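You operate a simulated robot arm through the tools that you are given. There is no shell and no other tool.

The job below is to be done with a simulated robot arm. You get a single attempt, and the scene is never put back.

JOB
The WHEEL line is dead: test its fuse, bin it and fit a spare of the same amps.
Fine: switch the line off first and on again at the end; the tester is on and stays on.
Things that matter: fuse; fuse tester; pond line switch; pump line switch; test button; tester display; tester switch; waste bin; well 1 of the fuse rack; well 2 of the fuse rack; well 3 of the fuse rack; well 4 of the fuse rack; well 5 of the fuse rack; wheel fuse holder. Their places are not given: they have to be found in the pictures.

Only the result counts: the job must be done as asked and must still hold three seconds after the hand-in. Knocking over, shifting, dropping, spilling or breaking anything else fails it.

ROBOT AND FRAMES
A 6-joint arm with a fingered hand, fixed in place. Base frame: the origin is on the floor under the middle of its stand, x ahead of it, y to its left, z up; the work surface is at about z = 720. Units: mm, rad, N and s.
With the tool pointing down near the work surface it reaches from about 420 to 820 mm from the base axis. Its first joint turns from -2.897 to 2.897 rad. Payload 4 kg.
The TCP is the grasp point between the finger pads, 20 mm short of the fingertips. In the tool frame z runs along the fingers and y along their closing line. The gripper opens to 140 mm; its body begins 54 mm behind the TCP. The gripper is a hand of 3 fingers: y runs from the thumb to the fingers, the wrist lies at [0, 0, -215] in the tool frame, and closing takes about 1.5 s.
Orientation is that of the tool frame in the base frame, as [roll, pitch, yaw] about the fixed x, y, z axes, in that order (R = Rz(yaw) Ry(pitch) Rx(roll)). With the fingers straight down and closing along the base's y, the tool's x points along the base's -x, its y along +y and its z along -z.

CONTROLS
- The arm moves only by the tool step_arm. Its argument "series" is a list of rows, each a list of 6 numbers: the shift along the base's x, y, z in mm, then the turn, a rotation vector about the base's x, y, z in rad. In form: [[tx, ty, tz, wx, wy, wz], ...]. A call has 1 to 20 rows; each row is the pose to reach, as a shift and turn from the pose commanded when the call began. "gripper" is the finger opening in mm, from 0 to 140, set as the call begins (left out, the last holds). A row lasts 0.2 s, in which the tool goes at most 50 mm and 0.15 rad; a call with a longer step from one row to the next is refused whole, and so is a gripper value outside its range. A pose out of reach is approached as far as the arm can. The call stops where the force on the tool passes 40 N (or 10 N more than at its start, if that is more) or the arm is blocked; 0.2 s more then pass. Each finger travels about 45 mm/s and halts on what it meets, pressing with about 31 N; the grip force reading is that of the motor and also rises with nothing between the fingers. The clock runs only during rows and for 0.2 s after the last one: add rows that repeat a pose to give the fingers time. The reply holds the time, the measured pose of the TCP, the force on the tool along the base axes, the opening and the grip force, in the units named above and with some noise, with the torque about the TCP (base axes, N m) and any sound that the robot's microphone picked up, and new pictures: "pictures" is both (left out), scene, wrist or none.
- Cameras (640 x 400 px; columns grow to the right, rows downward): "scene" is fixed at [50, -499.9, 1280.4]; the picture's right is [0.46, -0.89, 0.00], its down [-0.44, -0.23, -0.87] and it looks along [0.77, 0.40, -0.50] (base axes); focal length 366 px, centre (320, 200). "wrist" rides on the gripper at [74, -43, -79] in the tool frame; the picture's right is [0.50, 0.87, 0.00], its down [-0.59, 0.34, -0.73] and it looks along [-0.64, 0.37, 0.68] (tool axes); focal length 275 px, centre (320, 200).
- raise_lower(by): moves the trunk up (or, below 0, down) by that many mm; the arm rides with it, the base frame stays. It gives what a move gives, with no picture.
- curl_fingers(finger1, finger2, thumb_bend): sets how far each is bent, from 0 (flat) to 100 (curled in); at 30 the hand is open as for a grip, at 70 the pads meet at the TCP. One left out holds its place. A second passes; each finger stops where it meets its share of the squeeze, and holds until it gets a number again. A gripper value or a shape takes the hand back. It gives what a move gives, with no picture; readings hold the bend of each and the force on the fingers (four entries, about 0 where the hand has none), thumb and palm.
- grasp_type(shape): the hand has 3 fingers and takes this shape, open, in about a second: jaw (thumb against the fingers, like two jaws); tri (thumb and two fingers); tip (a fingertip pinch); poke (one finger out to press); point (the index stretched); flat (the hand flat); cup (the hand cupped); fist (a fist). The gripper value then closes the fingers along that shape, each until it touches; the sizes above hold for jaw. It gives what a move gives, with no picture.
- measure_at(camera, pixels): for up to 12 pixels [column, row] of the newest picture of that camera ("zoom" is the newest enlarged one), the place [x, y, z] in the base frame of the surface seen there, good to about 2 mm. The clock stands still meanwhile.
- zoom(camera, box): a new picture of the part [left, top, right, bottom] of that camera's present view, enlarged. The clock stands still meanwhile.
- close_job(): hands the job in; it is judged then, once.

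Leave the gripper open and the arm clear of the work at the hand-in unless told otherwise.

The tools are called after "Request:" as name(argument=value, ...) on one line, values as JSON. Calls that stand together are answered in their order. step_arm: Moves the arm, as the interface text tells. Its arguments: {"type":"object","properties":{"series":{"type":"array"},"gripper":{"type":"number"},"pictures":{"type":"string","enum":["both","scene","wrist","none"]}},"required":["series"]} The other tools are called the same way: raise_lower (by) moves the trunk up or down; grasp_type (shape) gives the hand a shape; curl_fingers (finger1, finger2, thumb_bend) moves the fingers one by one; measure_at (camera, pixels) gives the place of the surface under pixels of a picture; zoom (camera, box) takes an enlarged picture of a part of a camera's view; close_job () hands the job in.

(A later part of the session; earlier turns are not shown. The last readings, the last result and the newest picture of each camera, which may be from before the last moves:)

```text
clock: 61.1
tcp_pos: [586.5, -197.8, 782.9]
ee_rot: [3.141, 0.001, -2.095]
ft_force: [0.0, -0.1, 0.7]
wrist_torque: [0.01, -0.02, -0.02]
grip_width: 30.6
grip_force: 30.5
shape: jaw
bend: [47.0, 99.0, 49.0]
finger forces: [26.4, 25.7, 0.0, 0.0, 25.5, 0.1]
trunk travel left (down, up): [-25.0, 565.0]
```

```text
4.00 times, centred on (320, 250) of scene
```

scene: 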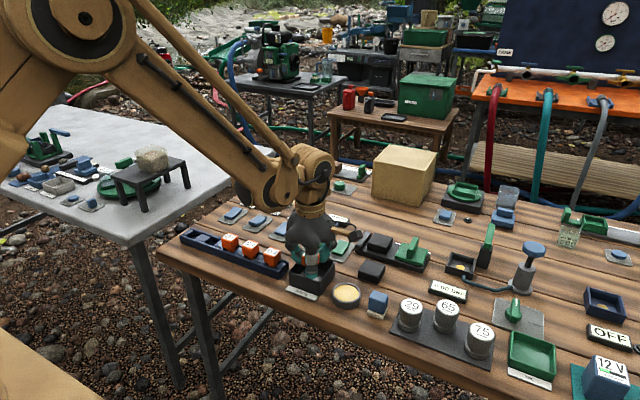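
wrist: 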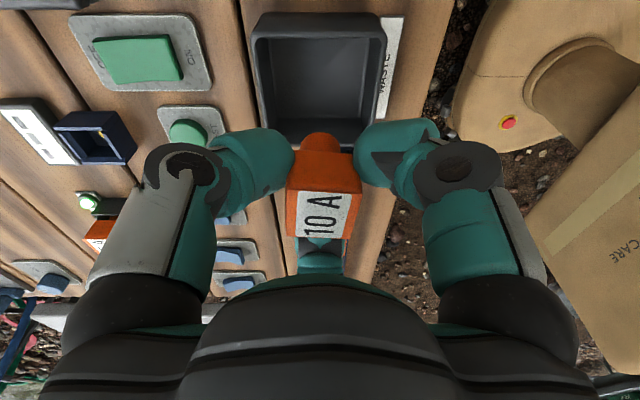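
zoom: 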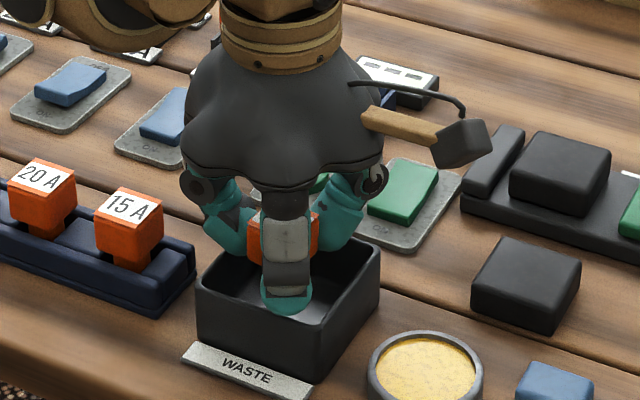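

The position is good, so I'll open and let the fuse drop into the bin.

Request:
step_arm(series=[[0, 0, 0, 0, 0, 0], [0, 0, 0, 0, 0, 0], [0, 0, 0, 0, 0, 0], [0, 0, 0, 0, 0, 0], [0, 0, 0, 0, 0, 0]], gripper=54, pictures="wrist")

Request:
step_arm(series=[[0, 0, 20, 0, 0, 0], [0, 0, 50, 0, 0, 0], [0, 0, 90, 0, 0, 0], [0, 0, 90, 0, 0, 0]], pictures="both")

Request:
zoom(camera="scene", box=[270, 220, 370, 310])

```text
clock: 62.3
tcp_pos: [587.3, -199.0, 783.4]
ee_rot: [3.142, 0.0, -2.094]
ft_force: [0.3, 0.4, -0.2]
wrist_torque: [-0.01, 0.02, -0.03]
grip_width: 53.9
grip_force: 0.0
shape: jaw
bend: [39.0, 39.0, 38.0]
finger forces: [0.0, 0.0, 0.1, 0.0, 0.0, 0.1]
trunk travel left (down, up): [-25.0, 565.0]
```

wrist: 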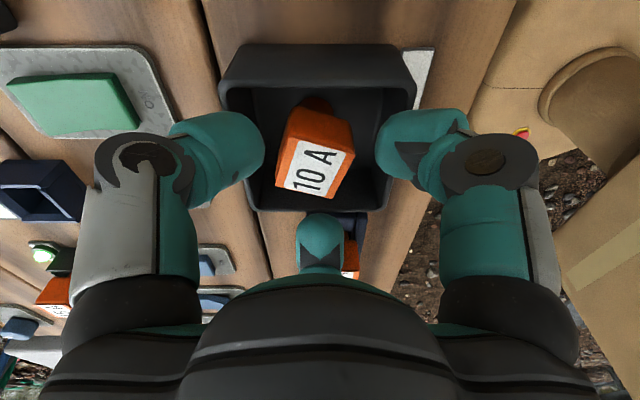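

```text
clock: 63.3
tcp_pos: [587.6, -198.5, 874.3]
ee_rot: [3.141, 0.0, -2.093]
ft_force: [-0.3, 0.4, 0.4]
wrist_torque: [0.01, -0.01, -0.01]
grip_width: 53.8
grip_force: 0.0
shape: jaw
bend: [39.0, 39.0, 38.0]
finger forces: [0.0, 0.1, 0.0, 0.1, 0.1, 0.0]
trunk travel left (down, up): [-25.0, 565.0]
```

scene: 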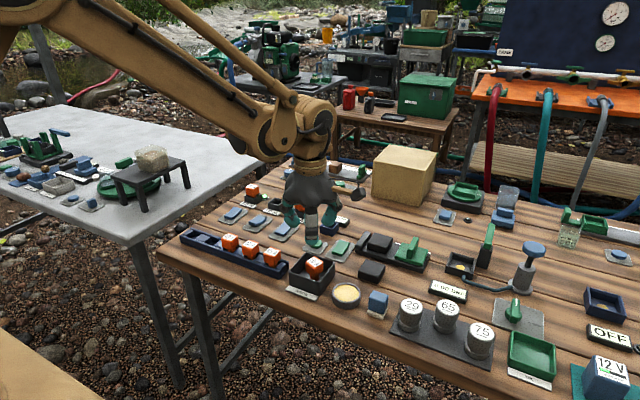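
wrist: 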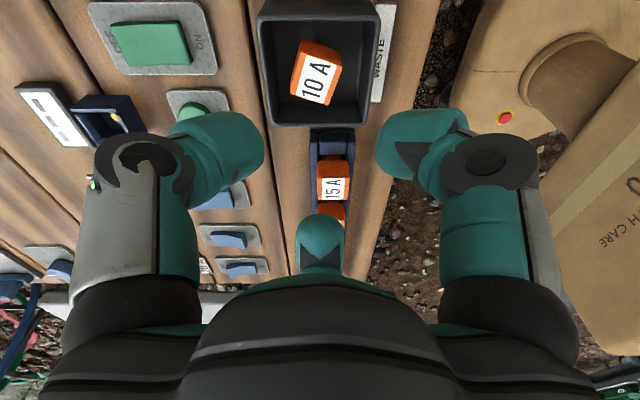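

```text
4.44 times, centred on (320, 265) of scene
```

zoom: 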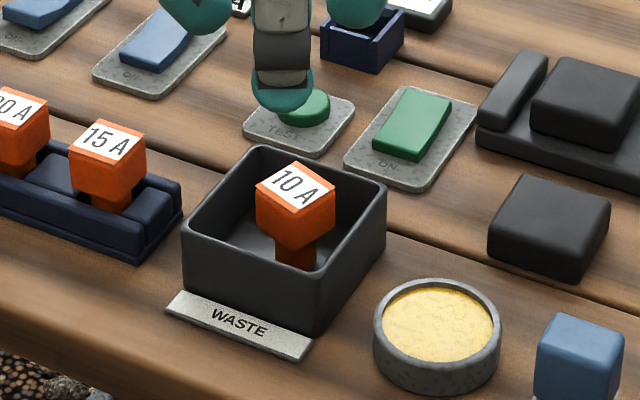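

The bad fuse stands upright in the bin. Now I'll move above the 10 A spare in the rack at about (574, 10).

Request:
step_arm(series=[[-3, 42, 0, 0, 0, 0], [-5, 84, 0, 0, 0, 0], [-8, 126, 0, 0, 0, 0], [-11, 168, 0, 0, 0, 0], [-13.1, 208.5, -10, 0, 0, 0], [-13.1, 208.5, -20, 0, 0, 0], [-13.1, 208.5, -20, 0, 0, 0]], gripper=50, pictures="both")

Request:
zoom(camera="wrist", box=[180, 0, 460, 250])

```text
clock: 64.9
tcp_pos: [574.0, 10.2, 852.7]
ee_rot: [-3.141, 0.001, -2.096]
ft_force: [0.6, 0.1, 0.4]
wrist_torque: [0.0, 0.04, 0.0]
grip_width: 50.7
grip_force: 0.0
shape: jaw
bend: [40.0, 40.0, 39.0]
finger forces: [0.0, 0.0, 0.0, 0.0, 0.0, 0.0]
trunk travel left (down, up): [-25.0, 565.0]
```

scene: 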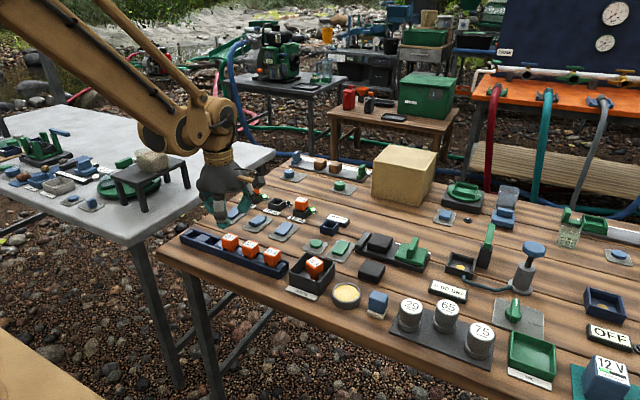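
wrist: 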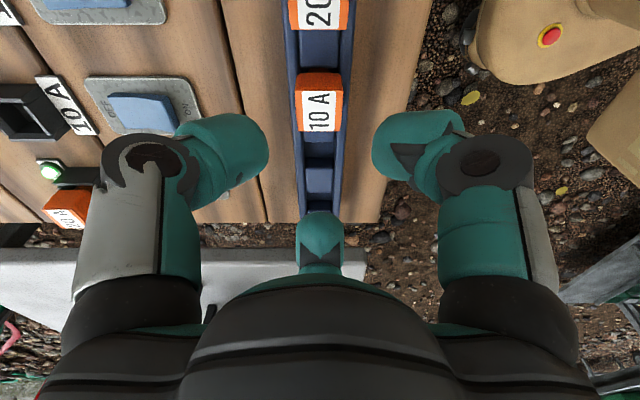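

```text
1.60 times, centred on (320, 125) of wrist
```

zoom: 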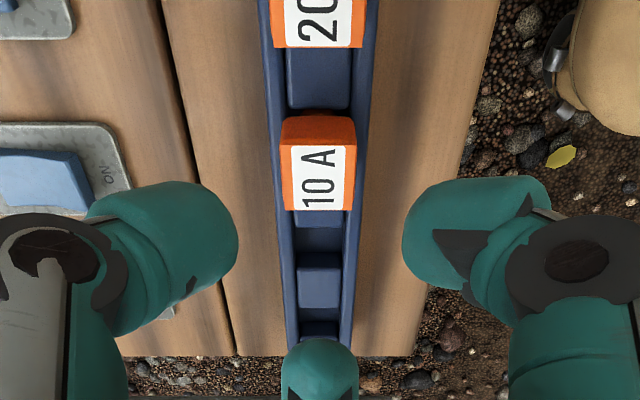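

Request:
measure_at(camera="zoom", pixels=[[284, 150], [353, 150], [286, 207], [350, 207], [318, 175], [318, 130], [295, 130], [345, 130], [318, 42], [290, 42], [355, 42], [318, 220]])

```text
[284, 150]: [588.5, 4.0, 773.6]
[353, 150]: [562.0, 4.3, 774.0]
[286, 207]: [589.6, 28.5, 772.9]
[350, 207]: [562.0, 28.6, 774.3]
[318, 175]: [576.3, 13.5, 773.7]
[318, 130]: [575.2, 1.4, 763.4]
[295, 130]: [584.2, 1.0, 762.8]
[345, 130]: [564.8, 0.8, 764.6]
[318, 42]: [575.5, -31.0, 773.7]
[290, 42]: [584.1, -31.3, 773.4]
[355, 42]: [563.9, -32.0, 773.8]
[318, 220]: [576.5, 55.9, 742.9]
```

The spare's centre is (575.5, 14) with its top at z 773.7. I'll shift to (575.5, 11) and descend to z 767 with a 46 mm opening.

Request:
step_arm(series=[[1.5, 1, -15, 0, 0, 0], [1.5, 1, -35, 0, 0, 0], [1.5, 1, -52, 0, 0, 0], [1.5, 1, -66, 0, 0, 0], [1.5, 1, -76, 0, 0, 0], [1.5, 1, -83, 0, 0, 0], [1.5, 1, -87, 0, 0, 0], [1.5, 1, -87, 0, 0, 0]], gripper=46, pictures="both")

Request:
zoom(camera="wrist", box=[200, 60, 440, 260])

Request:
zoom(camera="scene", box=[190, 200, 290, 280])

```text
clock: 66.7
tcp_pos: [574.4, 11.9, 766.7]
ee_rot: [3.142, 0.0, -2.094]
ft_force: [0.0, -0.3, 0.3]
wrist_torque: [-0.02, -0.02, -0.03]
grip_width: 46.1
grip_force: 0.0
shape: jaw
bend: [41.0, 41.0, 41.0]
finger forces: [0.0, 0.0, 0.0, 0.0, 0.0, 0.1]
trunk travel left (down, up): [-25.0, 565.0]
```

scene: 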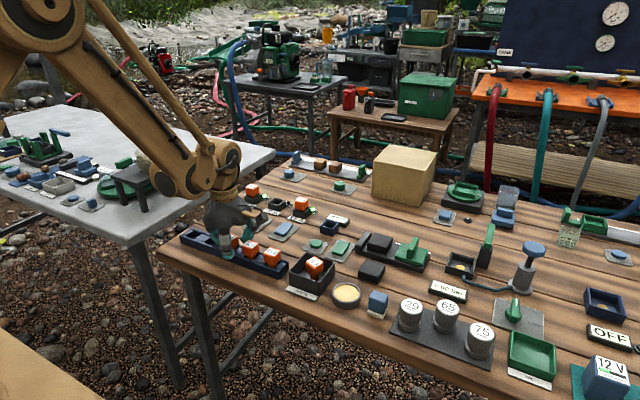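
wrist: 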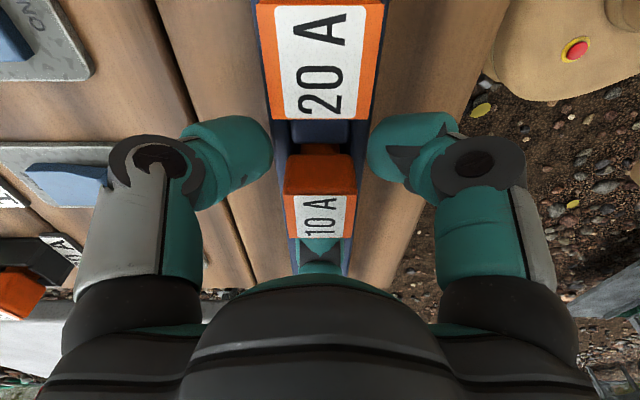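

```text
2.00 times, centred on (320, 160) of wrist
```

zoom: 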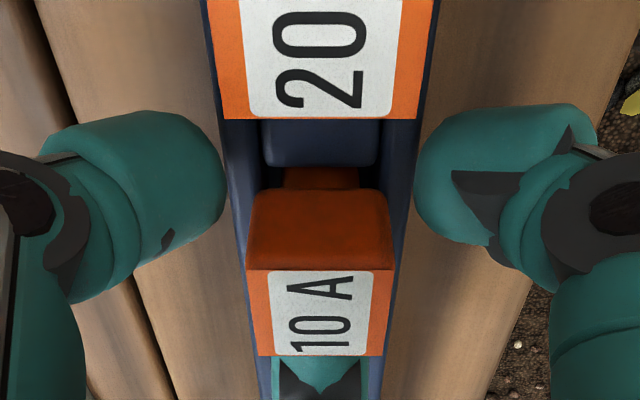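

```text
5.00 times, centred on (240, 240) of scene
```

zoom: 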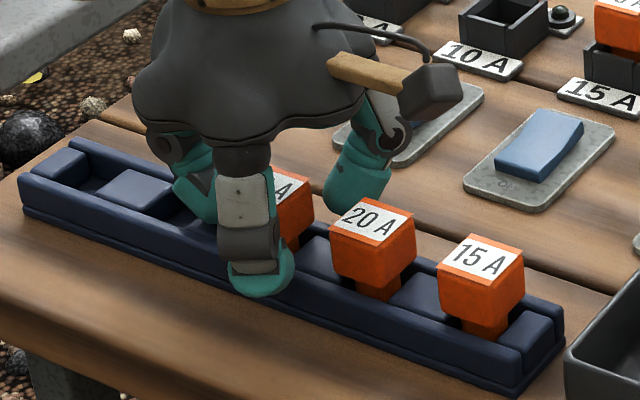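

The digits straddle the 10 A spare and are clear of the 20 A fuse. I'll close.

Request:
step_arm(series=[[0, 0, 0, 0, 0, 0], [0, 0, 0, 0, 0, 0], [0, 0, 0, 0, 0, 0], [0, 0, 0, 0, 0, 0], [0, 0, 0, 0, 0, 0], [0, 0, 0, 0, 0, 0], [0, 0, 0, 0, 0, 0], [0, 0, 0, 0, 0, 0]], gripper=0, pictures="wrist")

Request:
zoom(camera="wrist", box=[200, 60, 440, 260])

```text
clock: 68.5
tcp_pos: [576.1, 11.6, 766.9]
ee_rot: [3.142, 0.001, -2.093]
ft_force: [0.5, -0.1, 0.8]
wrist_torque: [0.02, -0.01, 0.0]
grip_width: 31.4
grip_force: 31.0
shape: jaw
bend: [48.0, 48.0, 47.0]
finger forces: [24.3, 26.1, 0.0, 0.1, 24.6, 0.0]
trunk travel left (down, up): [-25.0, 565.0]
```

wrist: 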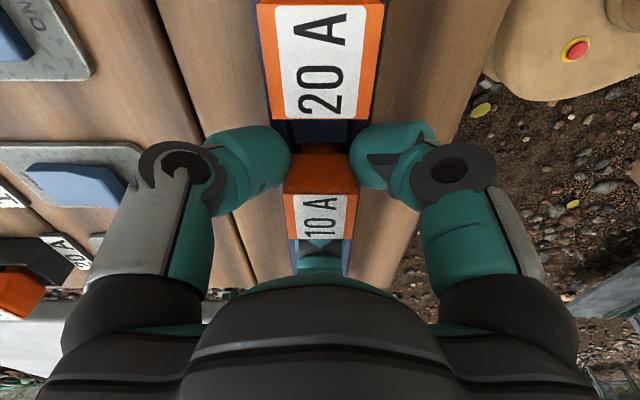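

```text
2.00 times, centred on (320, 160) of wrist
```

zoom: 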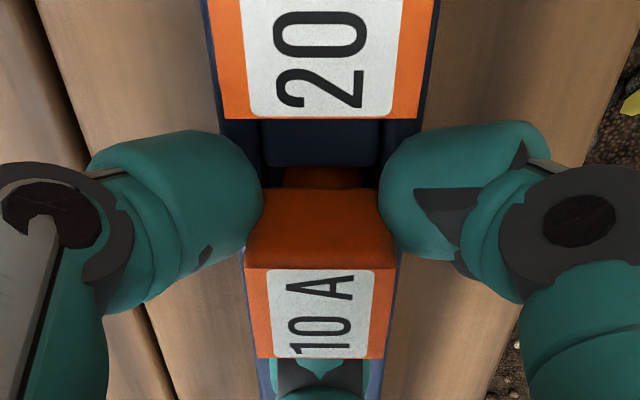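

This time all three digits stopped evenly at a bend of 48, 48 and 47, which is a clean grip. I'll lift the spare straight up.

Request:
step_arm(series=[[0, 0, 3, 0, 0, 0], [0, 0, 7, 0, 0, 0], [0, 0, 11, 0, 0, 0], [0, 0, 16, 0, 0, 0], [0, 0, 22, 0, 0, 0], [0, 0, 30, 0, 0, 0], [0, 0, 42, 0, 0, 0], [0, 0, 60, 0, 0, 0], [0, 0, 85, 0, 0, 0], [0, 0, 85, 0, 0, 0]], pictures="both")

Request:
zoom(camera="scene", box=[180, 180, 310, 290])

Request:
zoom(camera="wrist", box=[200, 60, 440, 260])

Request:
measure_at(camera="zoom", pixels=[[320, 160], [300, 165], [340, 165], [320, 200], [320, 250], [270, 230], [370, 230], [252, 275], [390, 275], [320, 310], [262, 345], [380, 345]])

```text
clock: 70.7
tcp_pos: [575.8, 12.2, 851.9]
ee_rot: [-3.142, -0.001, -2.096]
ft_force: [0.2, -0.1, -0.7]
wrist_torque: [-0.01, 0.05, 0.03]
grip_width: 31.6
grip_force: 30.6
shape: jaw
bend: [48.0, 99.0, 47.0]
finger forces: [24.3, 25.7, 0.0, 0.0, 24.7, 0.0]
trunk travel left (down, up): [-25.0, 565.0]
```

scene: 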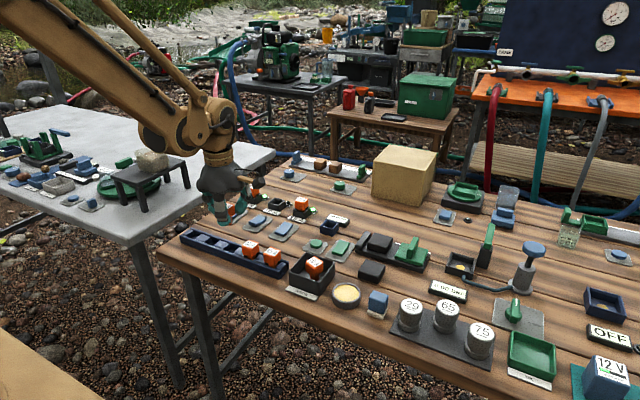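
wrist: 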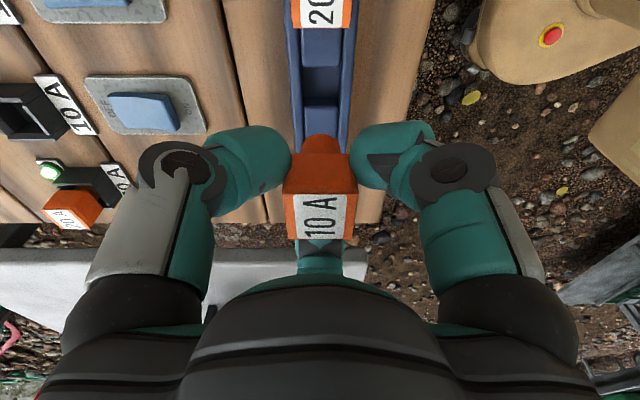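

```text
3.64 times, centred on (245, 235) of scene
```

zoom: 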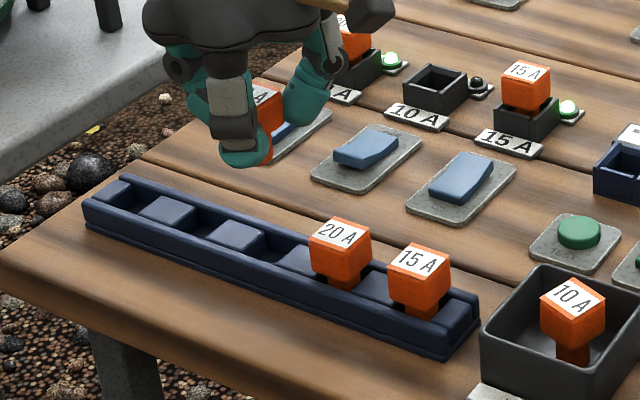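

```text
2.00 times, centred on (320, 160) of wrist
```

zoom: 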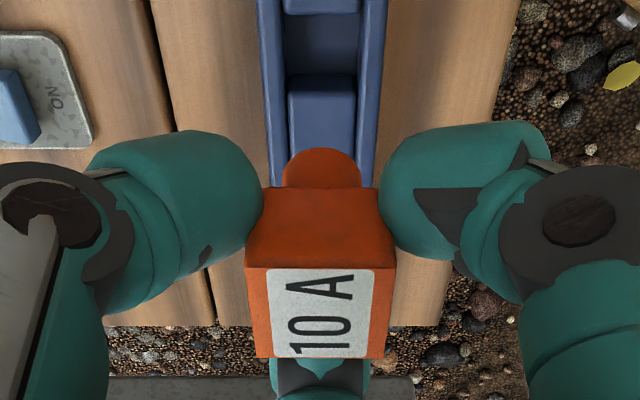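

```text
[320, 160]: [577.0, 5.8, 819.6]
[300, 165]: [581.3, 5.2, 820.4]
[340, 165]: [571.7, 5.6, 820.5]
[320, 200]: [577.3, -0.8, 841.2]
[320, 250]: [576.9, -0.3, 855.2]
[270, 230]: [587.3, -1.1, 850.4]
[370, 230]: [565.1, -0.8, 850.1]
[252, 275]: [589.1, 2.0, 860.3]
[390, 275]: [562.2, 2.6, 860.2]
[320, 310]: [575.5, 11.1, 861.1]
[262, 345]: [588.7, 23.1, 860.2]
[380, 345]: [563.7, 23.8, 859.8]
```

The spare is held upright: centre (576, 12), top about 8 mm above the TCP. I'll carry it at z 852 to above the empty WHEEL holder at (810, 39.5).

Request:
step_arm(series=[[40, 5, 0, 0, 0, 0], [80, 10, 0, 0, 0, 0], [120, 15, 0, 0, 0, 0], [160, 20, 0, 0, 0, 0], [200, 24.5, 0, 0, 0, 0], [234.5, 28.5, 0, 0, 0, 0], [234.5, 28.5, 0, 0, 0, 0], [234.5, 28.5, 0, 0, 0, 0]], pictures="both")

Request:
zoom(camera="wrist", box=[180, 0, 460, 250])

Request:
measure_at(camera="zoom", pixels=[[315, 118], [272, 110], [355, 110], [315, 95], [315, 165], [280, 160], [350, 160], [320, 225], [320, 260], [285, 265], [355, 265], [320, 290]])

```text
clock: 72.5
tcp_pos: [810.8, 40.6, 853.3]
ee_rot: [-3.141, 0.001, -2.095]
ft_force: [-0.2, -0.5, 0.4]
wrist_torque: [0.0, 0.0, -0.01]
grip_width: 31.6
grip_force: 30.8
shape: jaw
bend: [48.0, 99.0, 47.0]
finger forces: [24.0, 25.7, 0.0, 0.1, 24.7, 0.0]
trunk travel left (down, up): [-25.0, 565.0]
```

scene: 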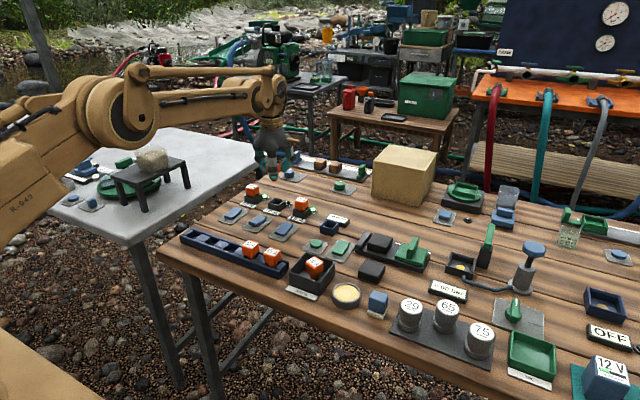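
wrist: 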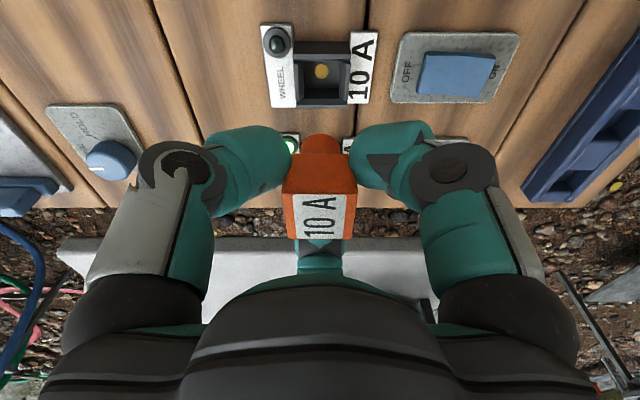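

```text
1.60 times, centred on (320, 125) of wrist
```

zoom: 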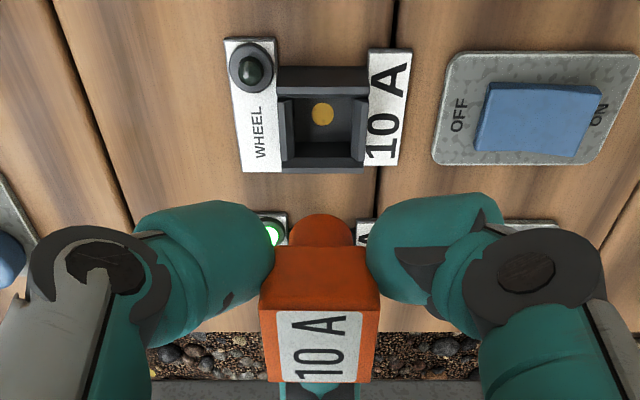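

```text
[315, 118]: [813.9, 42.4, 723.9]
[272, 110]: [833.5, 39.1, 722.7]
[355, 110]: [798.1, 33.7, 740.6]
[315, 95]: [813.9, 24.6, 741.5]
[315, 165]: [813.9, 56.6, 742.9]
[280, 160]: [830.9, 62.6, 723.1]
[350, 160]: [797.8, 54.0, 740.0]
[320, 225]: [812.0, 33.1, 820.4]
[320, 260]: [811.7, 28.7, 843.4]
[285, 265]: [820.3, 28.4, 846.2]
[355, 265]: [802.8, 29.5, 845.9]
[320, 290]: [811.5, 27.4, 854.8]
```

The holder centre is about (810.5, 40) and the fuse centre about (811.5, 41). I'll correct by (-1, -1), lower to z 802 and recheck.

Request:
step_arm(series=[[-1, -1, -15, 0, 0, 0], [-1, -1, -32, 0, 0, 0], [-1, -1, -45, 0, 0, 0], [-1, -1, -50, 0, 0, 0], [-1, -1, -50, 0, 0, 0], [-1, -1, -50, 0, 0, 0]], pictures="both")

Request:
zoom(camera="wrist", box=[220, 60, 420, 250])

Request:
measure_at(camera="zoom", pixels=[[320, 100], [320, 60], [262, 110], [380, 110], [320, 90], [255, 180], [390, 180], [320, 165], [320, 210], [260, 225], [380, 225], [320, 240]])

Request:
zoom(camera="scene", box=[240, 155, 320, 215])

```text
clock: 73.9
tcp_pos: [809.4, 38.1, 801.9]
ee_rot: [-3.142, 0.001, -2.094]
ft_force: [0.4, 0.0, 0.8]
wrist_torque: [0.04, 0.0, -0.05]
grip_width: 31.5
grip_force: 30.9
shape: jaw
bend: [48.0, 99.0, 47.0]
finger forces: [23.9, 25.9, 0.0, 0.0, 24.6, 0.0]
trunk travel left (down, up): [-25.0, 565.0]
```

scene: 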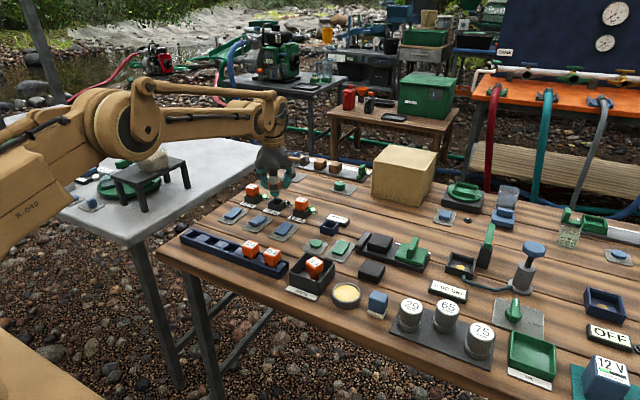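
wrist: 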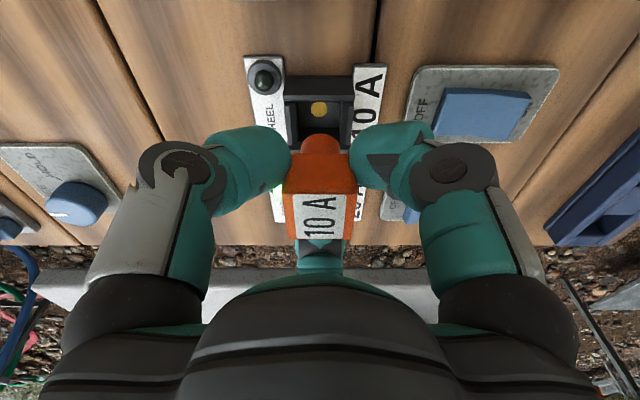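

```text
2.11 times, centred on (320, 155) of wrist
```

zoom: 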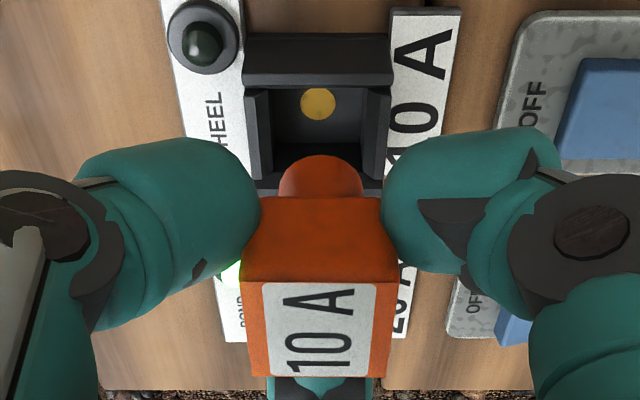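

```text
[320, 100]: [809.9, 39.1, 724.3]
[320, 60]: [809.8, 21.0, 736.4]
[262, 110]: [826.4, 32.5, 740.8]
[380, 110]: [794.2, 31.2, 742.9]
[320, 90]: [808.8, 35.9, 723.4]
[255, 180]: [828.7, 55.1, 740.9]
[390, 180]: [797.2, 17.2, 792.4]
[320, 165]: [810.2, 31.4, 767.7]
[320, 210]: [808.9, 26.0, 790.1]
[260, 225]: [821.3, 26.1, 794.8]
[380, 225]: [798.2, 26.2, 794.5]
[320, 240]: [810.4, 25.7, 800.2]
```

```text
6.67 times, centred on (280, 185) of scene
```

zoom: 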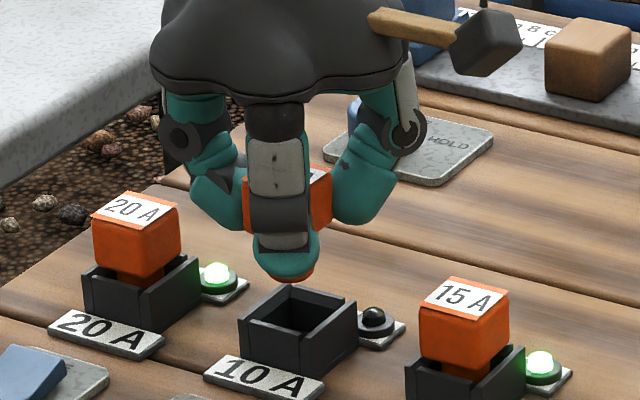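

The fuse centre is about (809.7, 39) against the holder at (810.4, 39.8). I'll correct by (+0.6, +0.6) and lower slowly into the holder.

Request:
step_arm(series=[[0.6, 0.6, -5, 0, 0, 0], [0.6, 0.6, -11, 0, 0, 0], [0.6, 0.6, -16, 0, 0, 0], [0.6, 0.6, -20, 0, 0, 0], [0.6, 0.6, -24, 0, 0, 0], [0.6, 0.6, -27, 0, 0, 0], [0.6, 0.6, -30, 0, 0, 0], [0.6, 0.6, -32, 0, 0, 0], [0.6, 0.6, -34, 0, 0, 0], [0.6, 0.6, -34, 0, 0, 0]], pictures="both")

Request:
zoom(camera="wrist", box=[220, 60, 420, 250])

Request:
measure_at(camera="zoom", pixels=[[320, 230], [320, 210], [260, 225], [380, 225], [255, 290], [390, 290], [260, 360], [375, 365], [320, 320], [320, 300], [320, 345], [320, 140]])

```text
clock: 76.1
tcp_pos: [810.4, 39.8, 767.8]
ee_rot: [3.141, -0.002, -2.095]
ft_force: [0.5, 0.0, -0.6]
wrist_torque: [0.0, 0.01, 0.02]
grip_width: 31.4
grip_force: 31.4
shape: jaw
bend: [48.0, 99.0, 47.0]
finger forces: [24.0, 25.7, 0.0, 0.0, 24.6, 0.0]
trunk travel left (down, up): [-25.0, 565.0]
```

scene: 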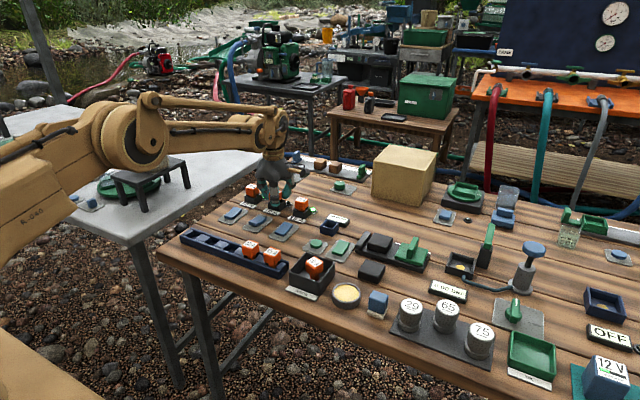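
wrist: 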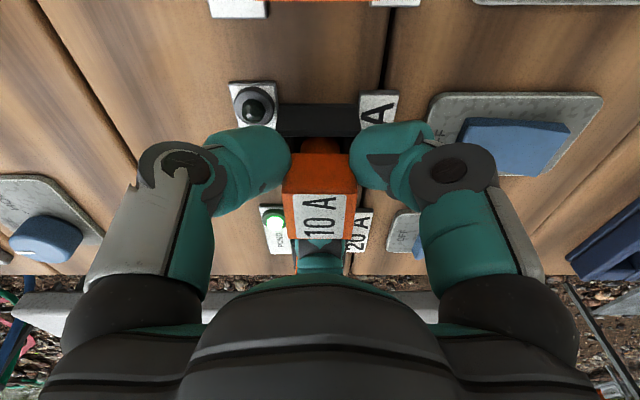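

```text
2.11 times, centred on (320, 155) of wrist
```

zoom: 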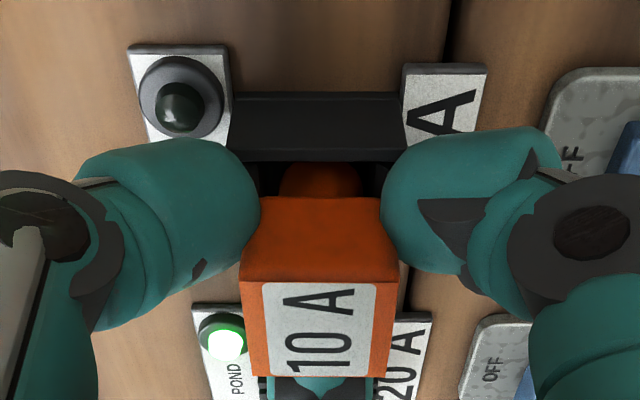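

```text
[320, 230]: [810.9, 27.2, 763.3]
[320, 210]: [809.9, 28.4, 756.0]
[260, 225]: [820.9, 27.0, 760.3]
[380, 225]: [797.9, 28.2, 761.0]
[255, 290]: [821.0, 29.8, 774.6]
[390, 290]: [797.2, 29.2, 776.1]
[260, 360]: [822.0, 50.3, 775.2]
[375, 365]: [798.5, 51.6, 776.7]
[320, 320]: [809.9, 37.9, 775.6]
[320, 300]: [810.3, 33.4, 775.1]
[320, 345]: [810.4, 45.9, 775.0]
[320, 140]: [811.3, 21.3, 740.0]
```

It is aligned with no side force and the top is at z 775.3. I'll continue down about 3.5 mm.

Request:
step_arm(series=[[0, -0.3, -1, 0, 0, 0], [0, -0.3, -2, 0, 0, 0], [0, -0.3, -2.8, 0, 0, 0], [0, -0.3, -3.5, 0, 0, 0], [0, -0.3, -3.5, 0, 0, 0]], pictures="wrist")

Request:
zoom(camera="wrist", box=[220, 60, 420, 250])

Request:
measure_at(camera="zoom", pixels=[[320, 230], [320, 210], [260, 225], [380, 225], [255, 290], [390, 290], [260, 360], [375, 365], [320, 320], [320, 300], [320, 345], [320, 140]])

```text
clock: 77.3
tcp_pos: [809.4, 39.2, 765.2]
ee_rot: [3.141, 0.0, -2.096]
ft_force: [2.5, 0.4, 7.6]
wrist_torque: [-0.14, -0.21, 0.02]
grip_width: 31.5
grip_force: 31.0
shape: jaw
bend: [48.0, 99.0, 47.0]
finger forces: [24.5, 25.8, 0.0, 0.0, 33.3, 0.0]
trunk travel left (down, up): [-25.0, 565.0]
```

wrist: 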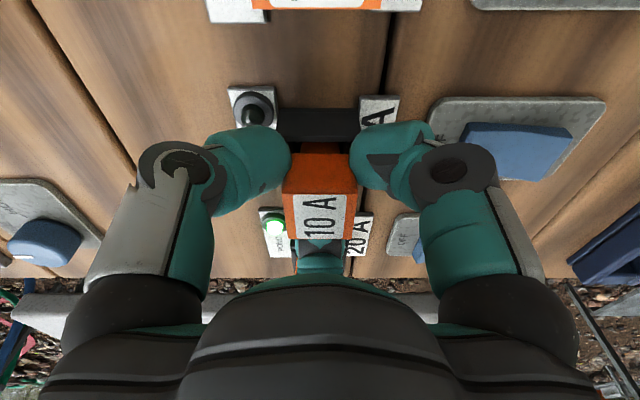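

```text
2.11 times, centred on (320, 155) of wrist
```

zoom: 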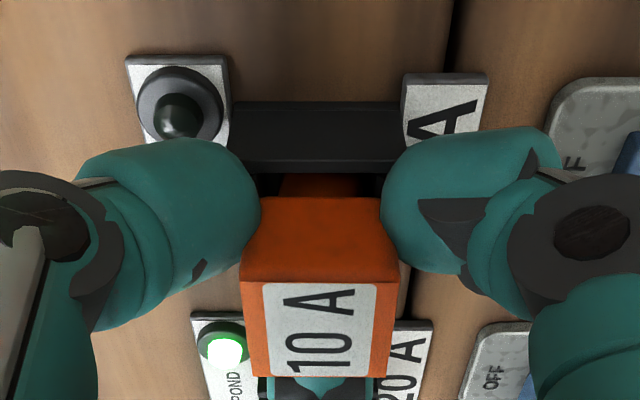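

```text
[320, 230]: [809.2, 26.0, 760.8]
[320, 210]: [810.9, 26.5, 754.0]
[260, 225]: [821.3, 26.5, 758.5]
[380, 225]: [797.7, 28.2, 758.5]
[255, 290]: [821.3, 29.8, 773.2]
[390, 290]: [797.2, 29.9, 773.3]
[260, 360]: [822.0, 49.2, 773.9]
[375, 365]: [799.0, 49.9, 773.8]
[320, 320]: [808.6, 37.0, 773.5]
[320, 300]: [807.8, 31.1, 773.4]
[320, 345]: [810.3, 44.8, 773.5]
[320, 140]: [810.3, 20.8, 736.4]
```

The top is at z 773.5, and the torque shows the thumb tip just touching the holder's back rim, with the fuse about 1.5 mm above its seat. I'll ease up 0.7 mm and open so the fuse settles, then check its height.

Request:
step_arm(series=[[0, 0, 0.7, 0, 0, 0], [0, 0, 0.7, 0, 0, 0], [0, 0, 1, 0, 0, 0], [0, 0, 1, 0, 0, 0], [0, 0, 1, 0, 0, 0], [0, 0, 1, 0, 0, 0]], gripper=48, pictures="both")

Request:
zoom(camera="wrist", box=[220, 60, 420, 250])

Request:
measure_at(camera="zoom", pixels=[[320, 230], [320, 210], [265, 230], [375, 230], [265, 300], [385, 300], [270, 355], [365, 365], [320, 320], [320, 300], [320, 345], [320, 140]])

```text
clock: 78.7
tcp_pos: [809.1, 38.4, 764.9]
ee_rot: [-3.141, 0.0, -2.094]
ft_force: [-0.5, 0.1, 0.0]
wrist_torque: [-0.05, 0.0, -0.02]
grip_width: 48.0
grip_force: 0.1
shape: jaw
bend: [41.0, 41.0, 40.0]
finger forces: [0.1, 0.0, 0.0, 0.1, 0.1, 0.0]
trunk travel left (down, up): [-25.0, 565.0]
```

scene: 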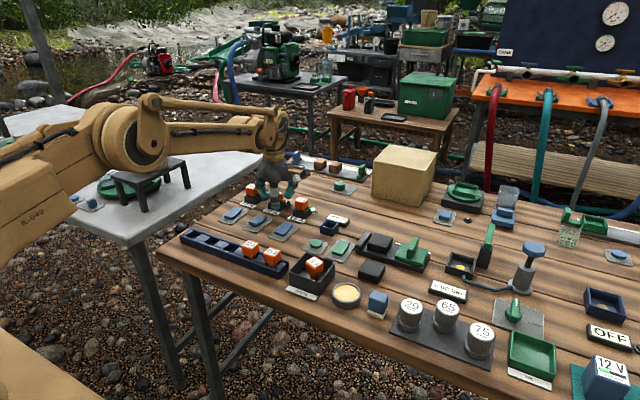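
wrist: 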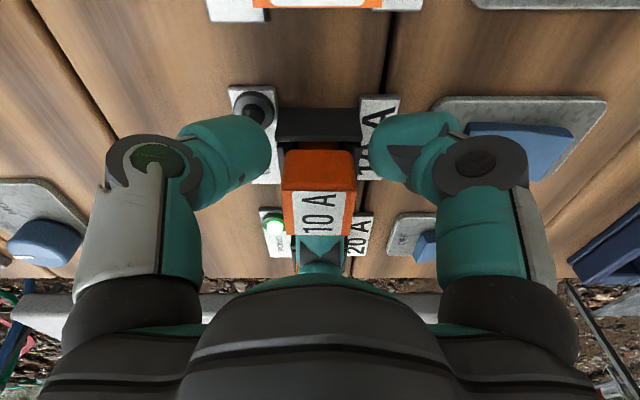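

```text
2.11 times, centred on (320, 155) of wrist
```

zoom: 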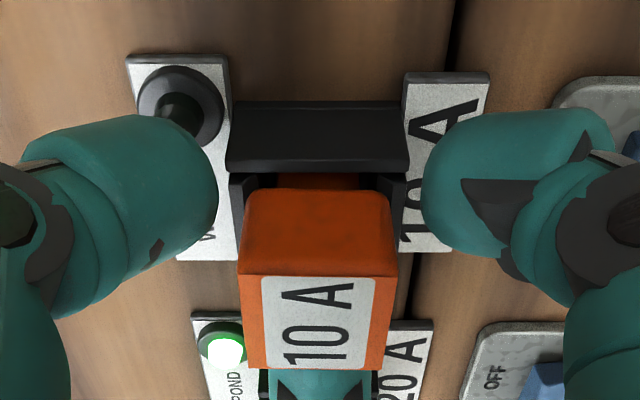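

```text
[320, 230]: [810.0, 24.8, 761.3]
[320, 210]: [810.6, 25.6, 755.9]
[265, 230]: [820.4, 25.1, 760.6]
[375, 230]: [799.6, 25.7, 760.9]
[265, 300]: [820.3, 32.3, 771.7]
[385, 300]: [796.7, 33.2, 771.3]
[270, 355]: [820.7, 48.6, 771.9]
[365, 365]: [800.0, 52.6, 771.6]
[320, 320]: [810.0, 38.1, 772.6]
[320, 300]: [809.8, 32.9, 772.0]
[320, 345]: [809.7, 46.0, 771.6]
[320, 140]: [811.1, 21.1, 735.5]
```

The spare dropped to z 771.8, the same seated height and position as the original. I'll lift straight up and take the poke shape.

Request:
step_arm(series=[[0, 0, 5, 0, 0, 0], [0, 0, 15, 0, 0, 0], [0, 0, 35, 0, 0, 0], [0, 0, 60, 0, 0, 0], [0, 0, 86, 0, 0, 0], [0, 0, 86, 0, 0, 0]], pictures="none")

Request:
grasp_type(shape="poke")

Request:
step_arm(series=[[-40, 0, 0, 0, 0, 0], [-80, 2, 0, 0, 0, 0], [-118, 4, 0, 0, 0, 0], [-118, 4, 0, 0, 0, 0], [-118, 4, 0, 0, 0, 0]], pictures="both")

Request:
zoom(camera="wrist", box=[60, 0, 460, 220])

Request:
zoom(camera="scene", box=[210, 165, 340, 255])

```text
clock: 80.1
tcp_pos: [809.8, 38.9, 850.4]
ee_rot: [-3.141, -0.001, -2.094]
ft_force: [0.3, 0.3, -0.2]
wrist_torque: [-0.01, 0.01, -0.02]
grip_width: 47.8
grip_force: 0.1
shape: jaw
bend: [41.0, 41.0, 40.0]
finger forces: [0.0, 0.0, 0.0, 0.0, 0.0, 0.0]
trunk travel left (down, up): [-25.0, 565.0]
```

```text
clock: 81.0
tcp_pos: [809.6, 38.8, 850.3]
ee_rot: [-3.14, 0.0, -2.095]
ft_force: [0.0, 0.4, 0.1]
wrist_torque: [0.01, 0.01, 0.01]
grip_width: 0.0
grip_force: 0.1
shape: poke
bend: [28.0, 28.0, 72.0]
finger forces: [0.1, 0.1, 0.1, 0.0, 0.0, 0.1]
trunk travel left (down, up): [-25.0, 565.0]
```

```text
clock: 82.2
tcp_pos: [693.5, 41.8, 849.4]
ee_rot: [3.141, 0.0, -2.095]
ft_force: [-0.4, -0.5, -0.2]
wrist_torque: [-0.01, 0.01, -0.01]
grip_width: 0.0
grip_force: 0.0
shape: poke
bend: [28.0, 28.0, 71.0]
finger forces: [0.0, 0.1, 0.0, 0.0, 0.0, 0.1]
trunk travel left (down, up): [-25.0, 565.0]
```

scene: 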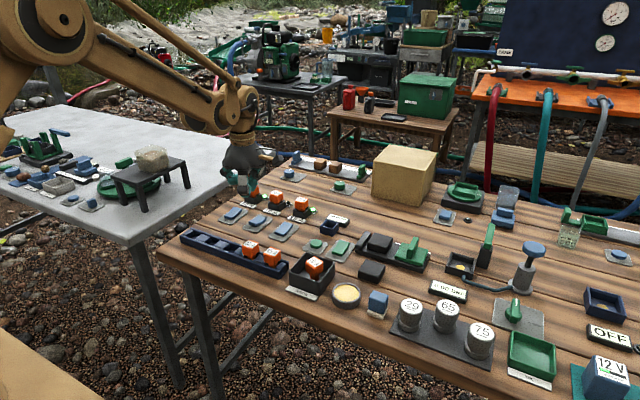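
wrist: 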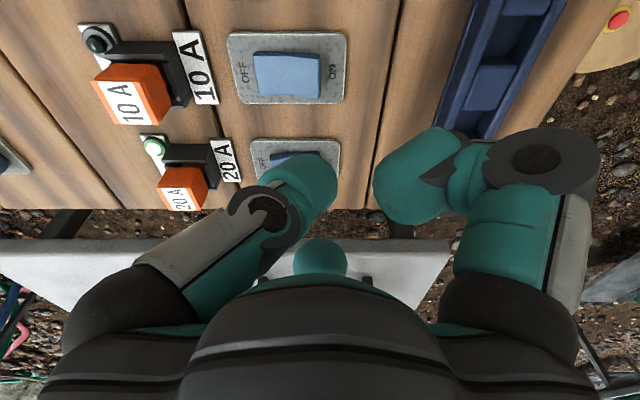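

```text
1.60 times, centred on (260, 110) of wrist
```

zoom: 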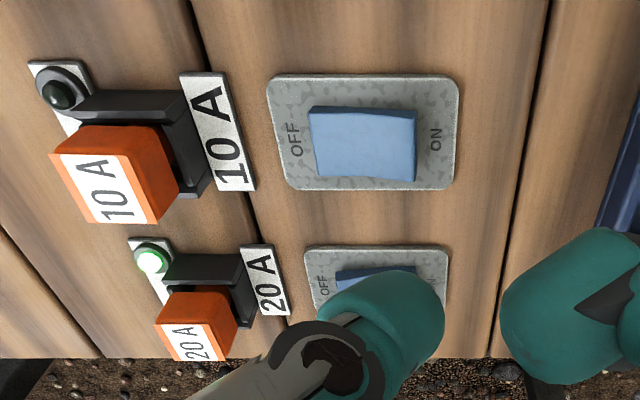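

```text
4.44 times, centred on (275, 210) of scene
```

zoom: 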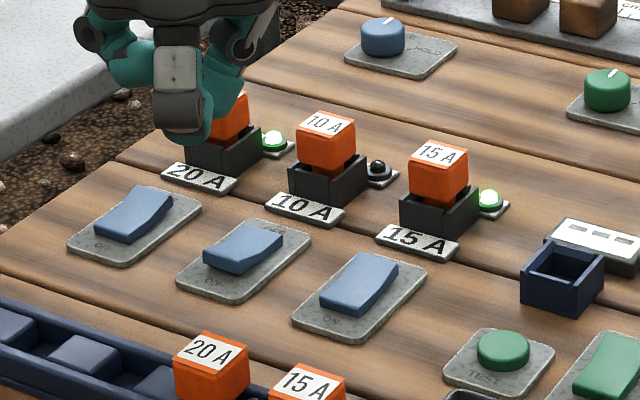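

The new fuse stands properly in the WHEEL holder. Next I'll press the raised ON end of the wheel rocker at x about 697. I'll go down to z 762 first.

Request:
step_arm(series=[[-1, 0, -40, 0, 0, 0], [-1, 0, -75, 0, 0, 0], [-1, 0, -87, 0, 0, 0], [-1, 0, -89.5, 0, 0, 0], [-1, 0, -89.5, 0, 0, 0]], pictures="both")

Request:
zoom(camera="wrist", box=[200, 60, 460, 210])

Request:
zoom(camera="scene", box=[210, 175, 310, 245])

```text
clock: 83.4
tcp_pos: [690.5, 44.5, 761.0]
ee_rot: [-3.141, -0.001, -2.094]
ft_force: [0.5, 0.2, -0.4]
wrist_torque: [-0.01, 0.04, -0.04]
grip_width: 0.2
grip_force: 0.1
shape: poke
bend: [28.0, 28.0, 71.0]
finger forces: [0.1, 0.0, 0.0, 0.1, 0.0, 0.1]
trunk travel left (down, up): [-25.0, 565.0]
```

scene: 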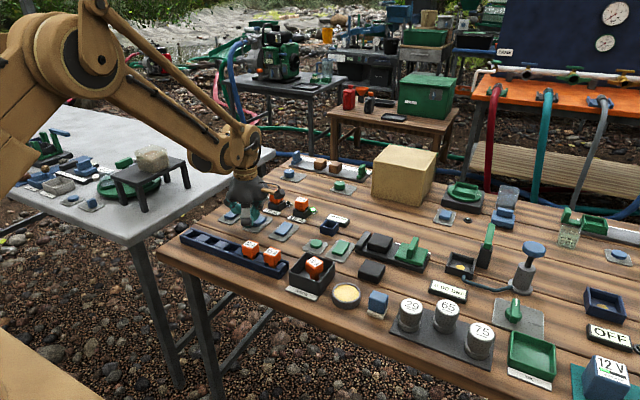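
wrist: 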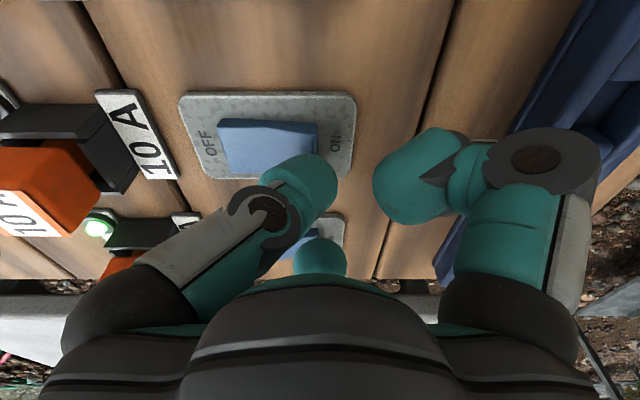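

```text
2.46 times, centred on (330, 135) of wrist
```

zoom: 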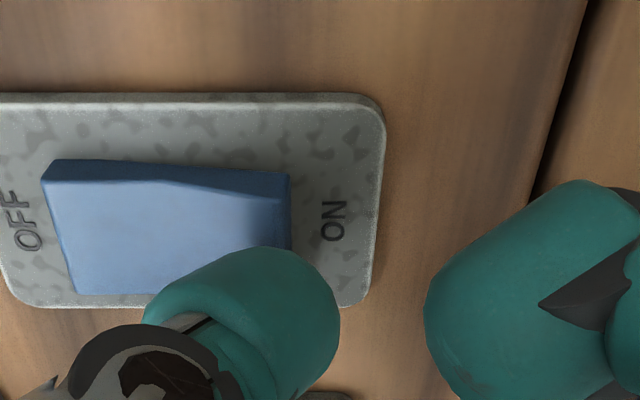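

```text
5.71 times, centred on (260, 210) of scene
```

zoom: 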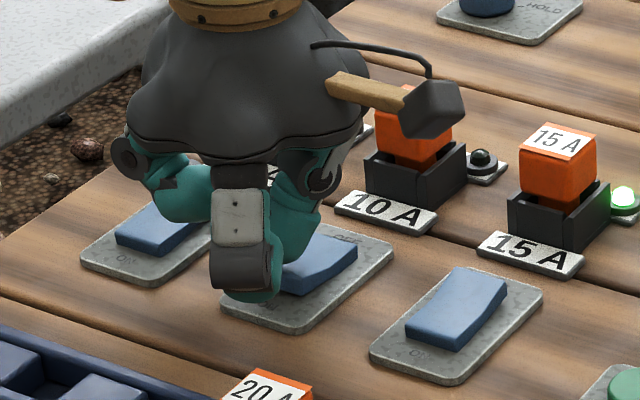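

The thumb tip is over the ON end. I'll press slowly.

Request:
step_arm(series=[[0, -0.5, -2, 0, 0, 0], [0, -0.5, -4, 0, 0, 0], [0, -0.5, -6, 0, 0, 0], [0, -0.5, -8, 0, 0, 0], [0, -0.5, -9, 0, 0, 0], [0, -0.5, -10, 0, 0, 0], [0, -0.5, -11, 0, 0, 0], [0, -0.5, -12, 0, 0, 0]], pictures="both")

Request:
zoom(camera="scene", box=[230, 175, 330, 245])

```text
clock: 85.2
tcp_pos: [690.9, 43.2, 751.2]
ee_rot: [3.141, 0.001, -2.096]
ft_force: [0.8, 0.9, 3.1]
wrist_torque: [-0.01, -0.01, 0.01]
grip_width: 0.1
grip_force: 0.0
shape: poke
bend: [28.0, 28.0, 71.0]
finger forces: [0.0, 0.0, 0.0, 0.1, 2.9, 0.1]
trunk travel left (down, up): [-25.0, 565.0]
```

scene: 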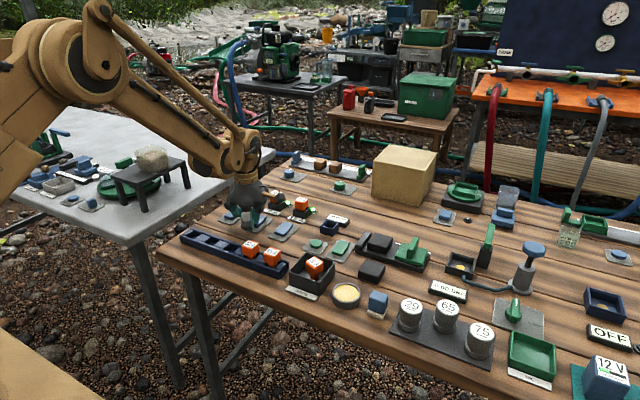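
wrist: 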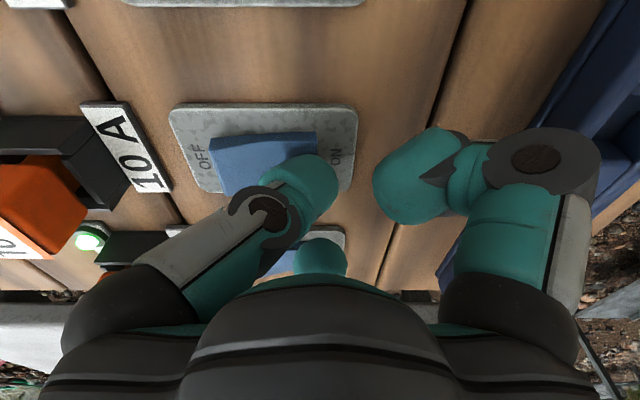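

```text
5.71 times, centred on (280, 210) of scene
```

zoom: 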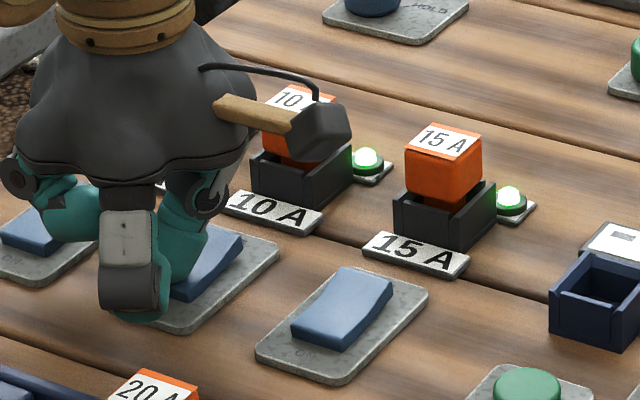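

The WHEEL lamp is now lit green, so the line is live again. I'll lift off and check that the rocker stays on.

Request:
step_arm(series=[[0, 0, 8, 0, 0, 0], [0, 0, 40, 0, 0, 0], [0, 0, 85, 0, 0, 0], [-40, -30, 100, 0, 0, 0], [-80, -60, 115, 0, 0, 0], [-80, -60, 150, 0, 0, 0], [-80, -60, 150, 0, 0, 0]], pictures="both")

Request:
zoom(camera="scene", box=[210, 165, 340, 255])

Request:
measure_at(camera="zoom", pixels=[[225, 262], [265, 232], [245, 245], [325, 300], [385, 265], [120, 232], [155, 200], [325, 128], [300, 160], [440, 160]])

```text
refused: row 4 steps farther than a row can; nothing moved
```

```text
4.44 times, centred on (275, 210) of scene
```

zoom: 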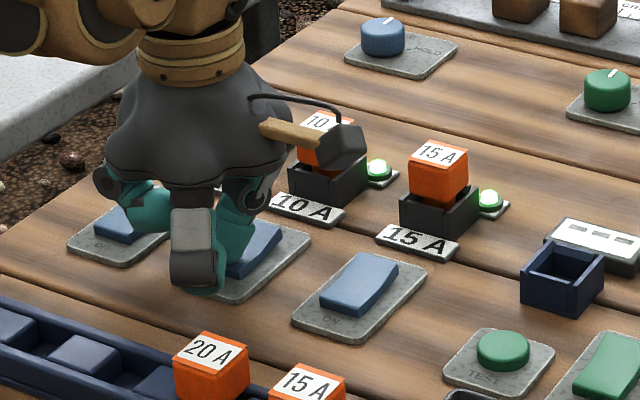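

```text
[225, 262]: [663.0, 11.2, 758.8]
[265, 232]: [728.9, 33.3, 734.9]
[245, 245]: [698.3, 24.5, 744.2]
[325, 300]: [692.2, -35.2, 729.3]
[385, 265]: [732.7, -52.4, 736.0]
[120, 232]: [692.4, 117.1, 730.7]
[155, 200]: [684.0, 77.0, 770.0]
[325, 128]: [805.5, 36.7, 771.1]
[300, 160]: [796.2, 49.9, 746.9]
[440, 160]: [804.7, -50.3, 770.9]
```

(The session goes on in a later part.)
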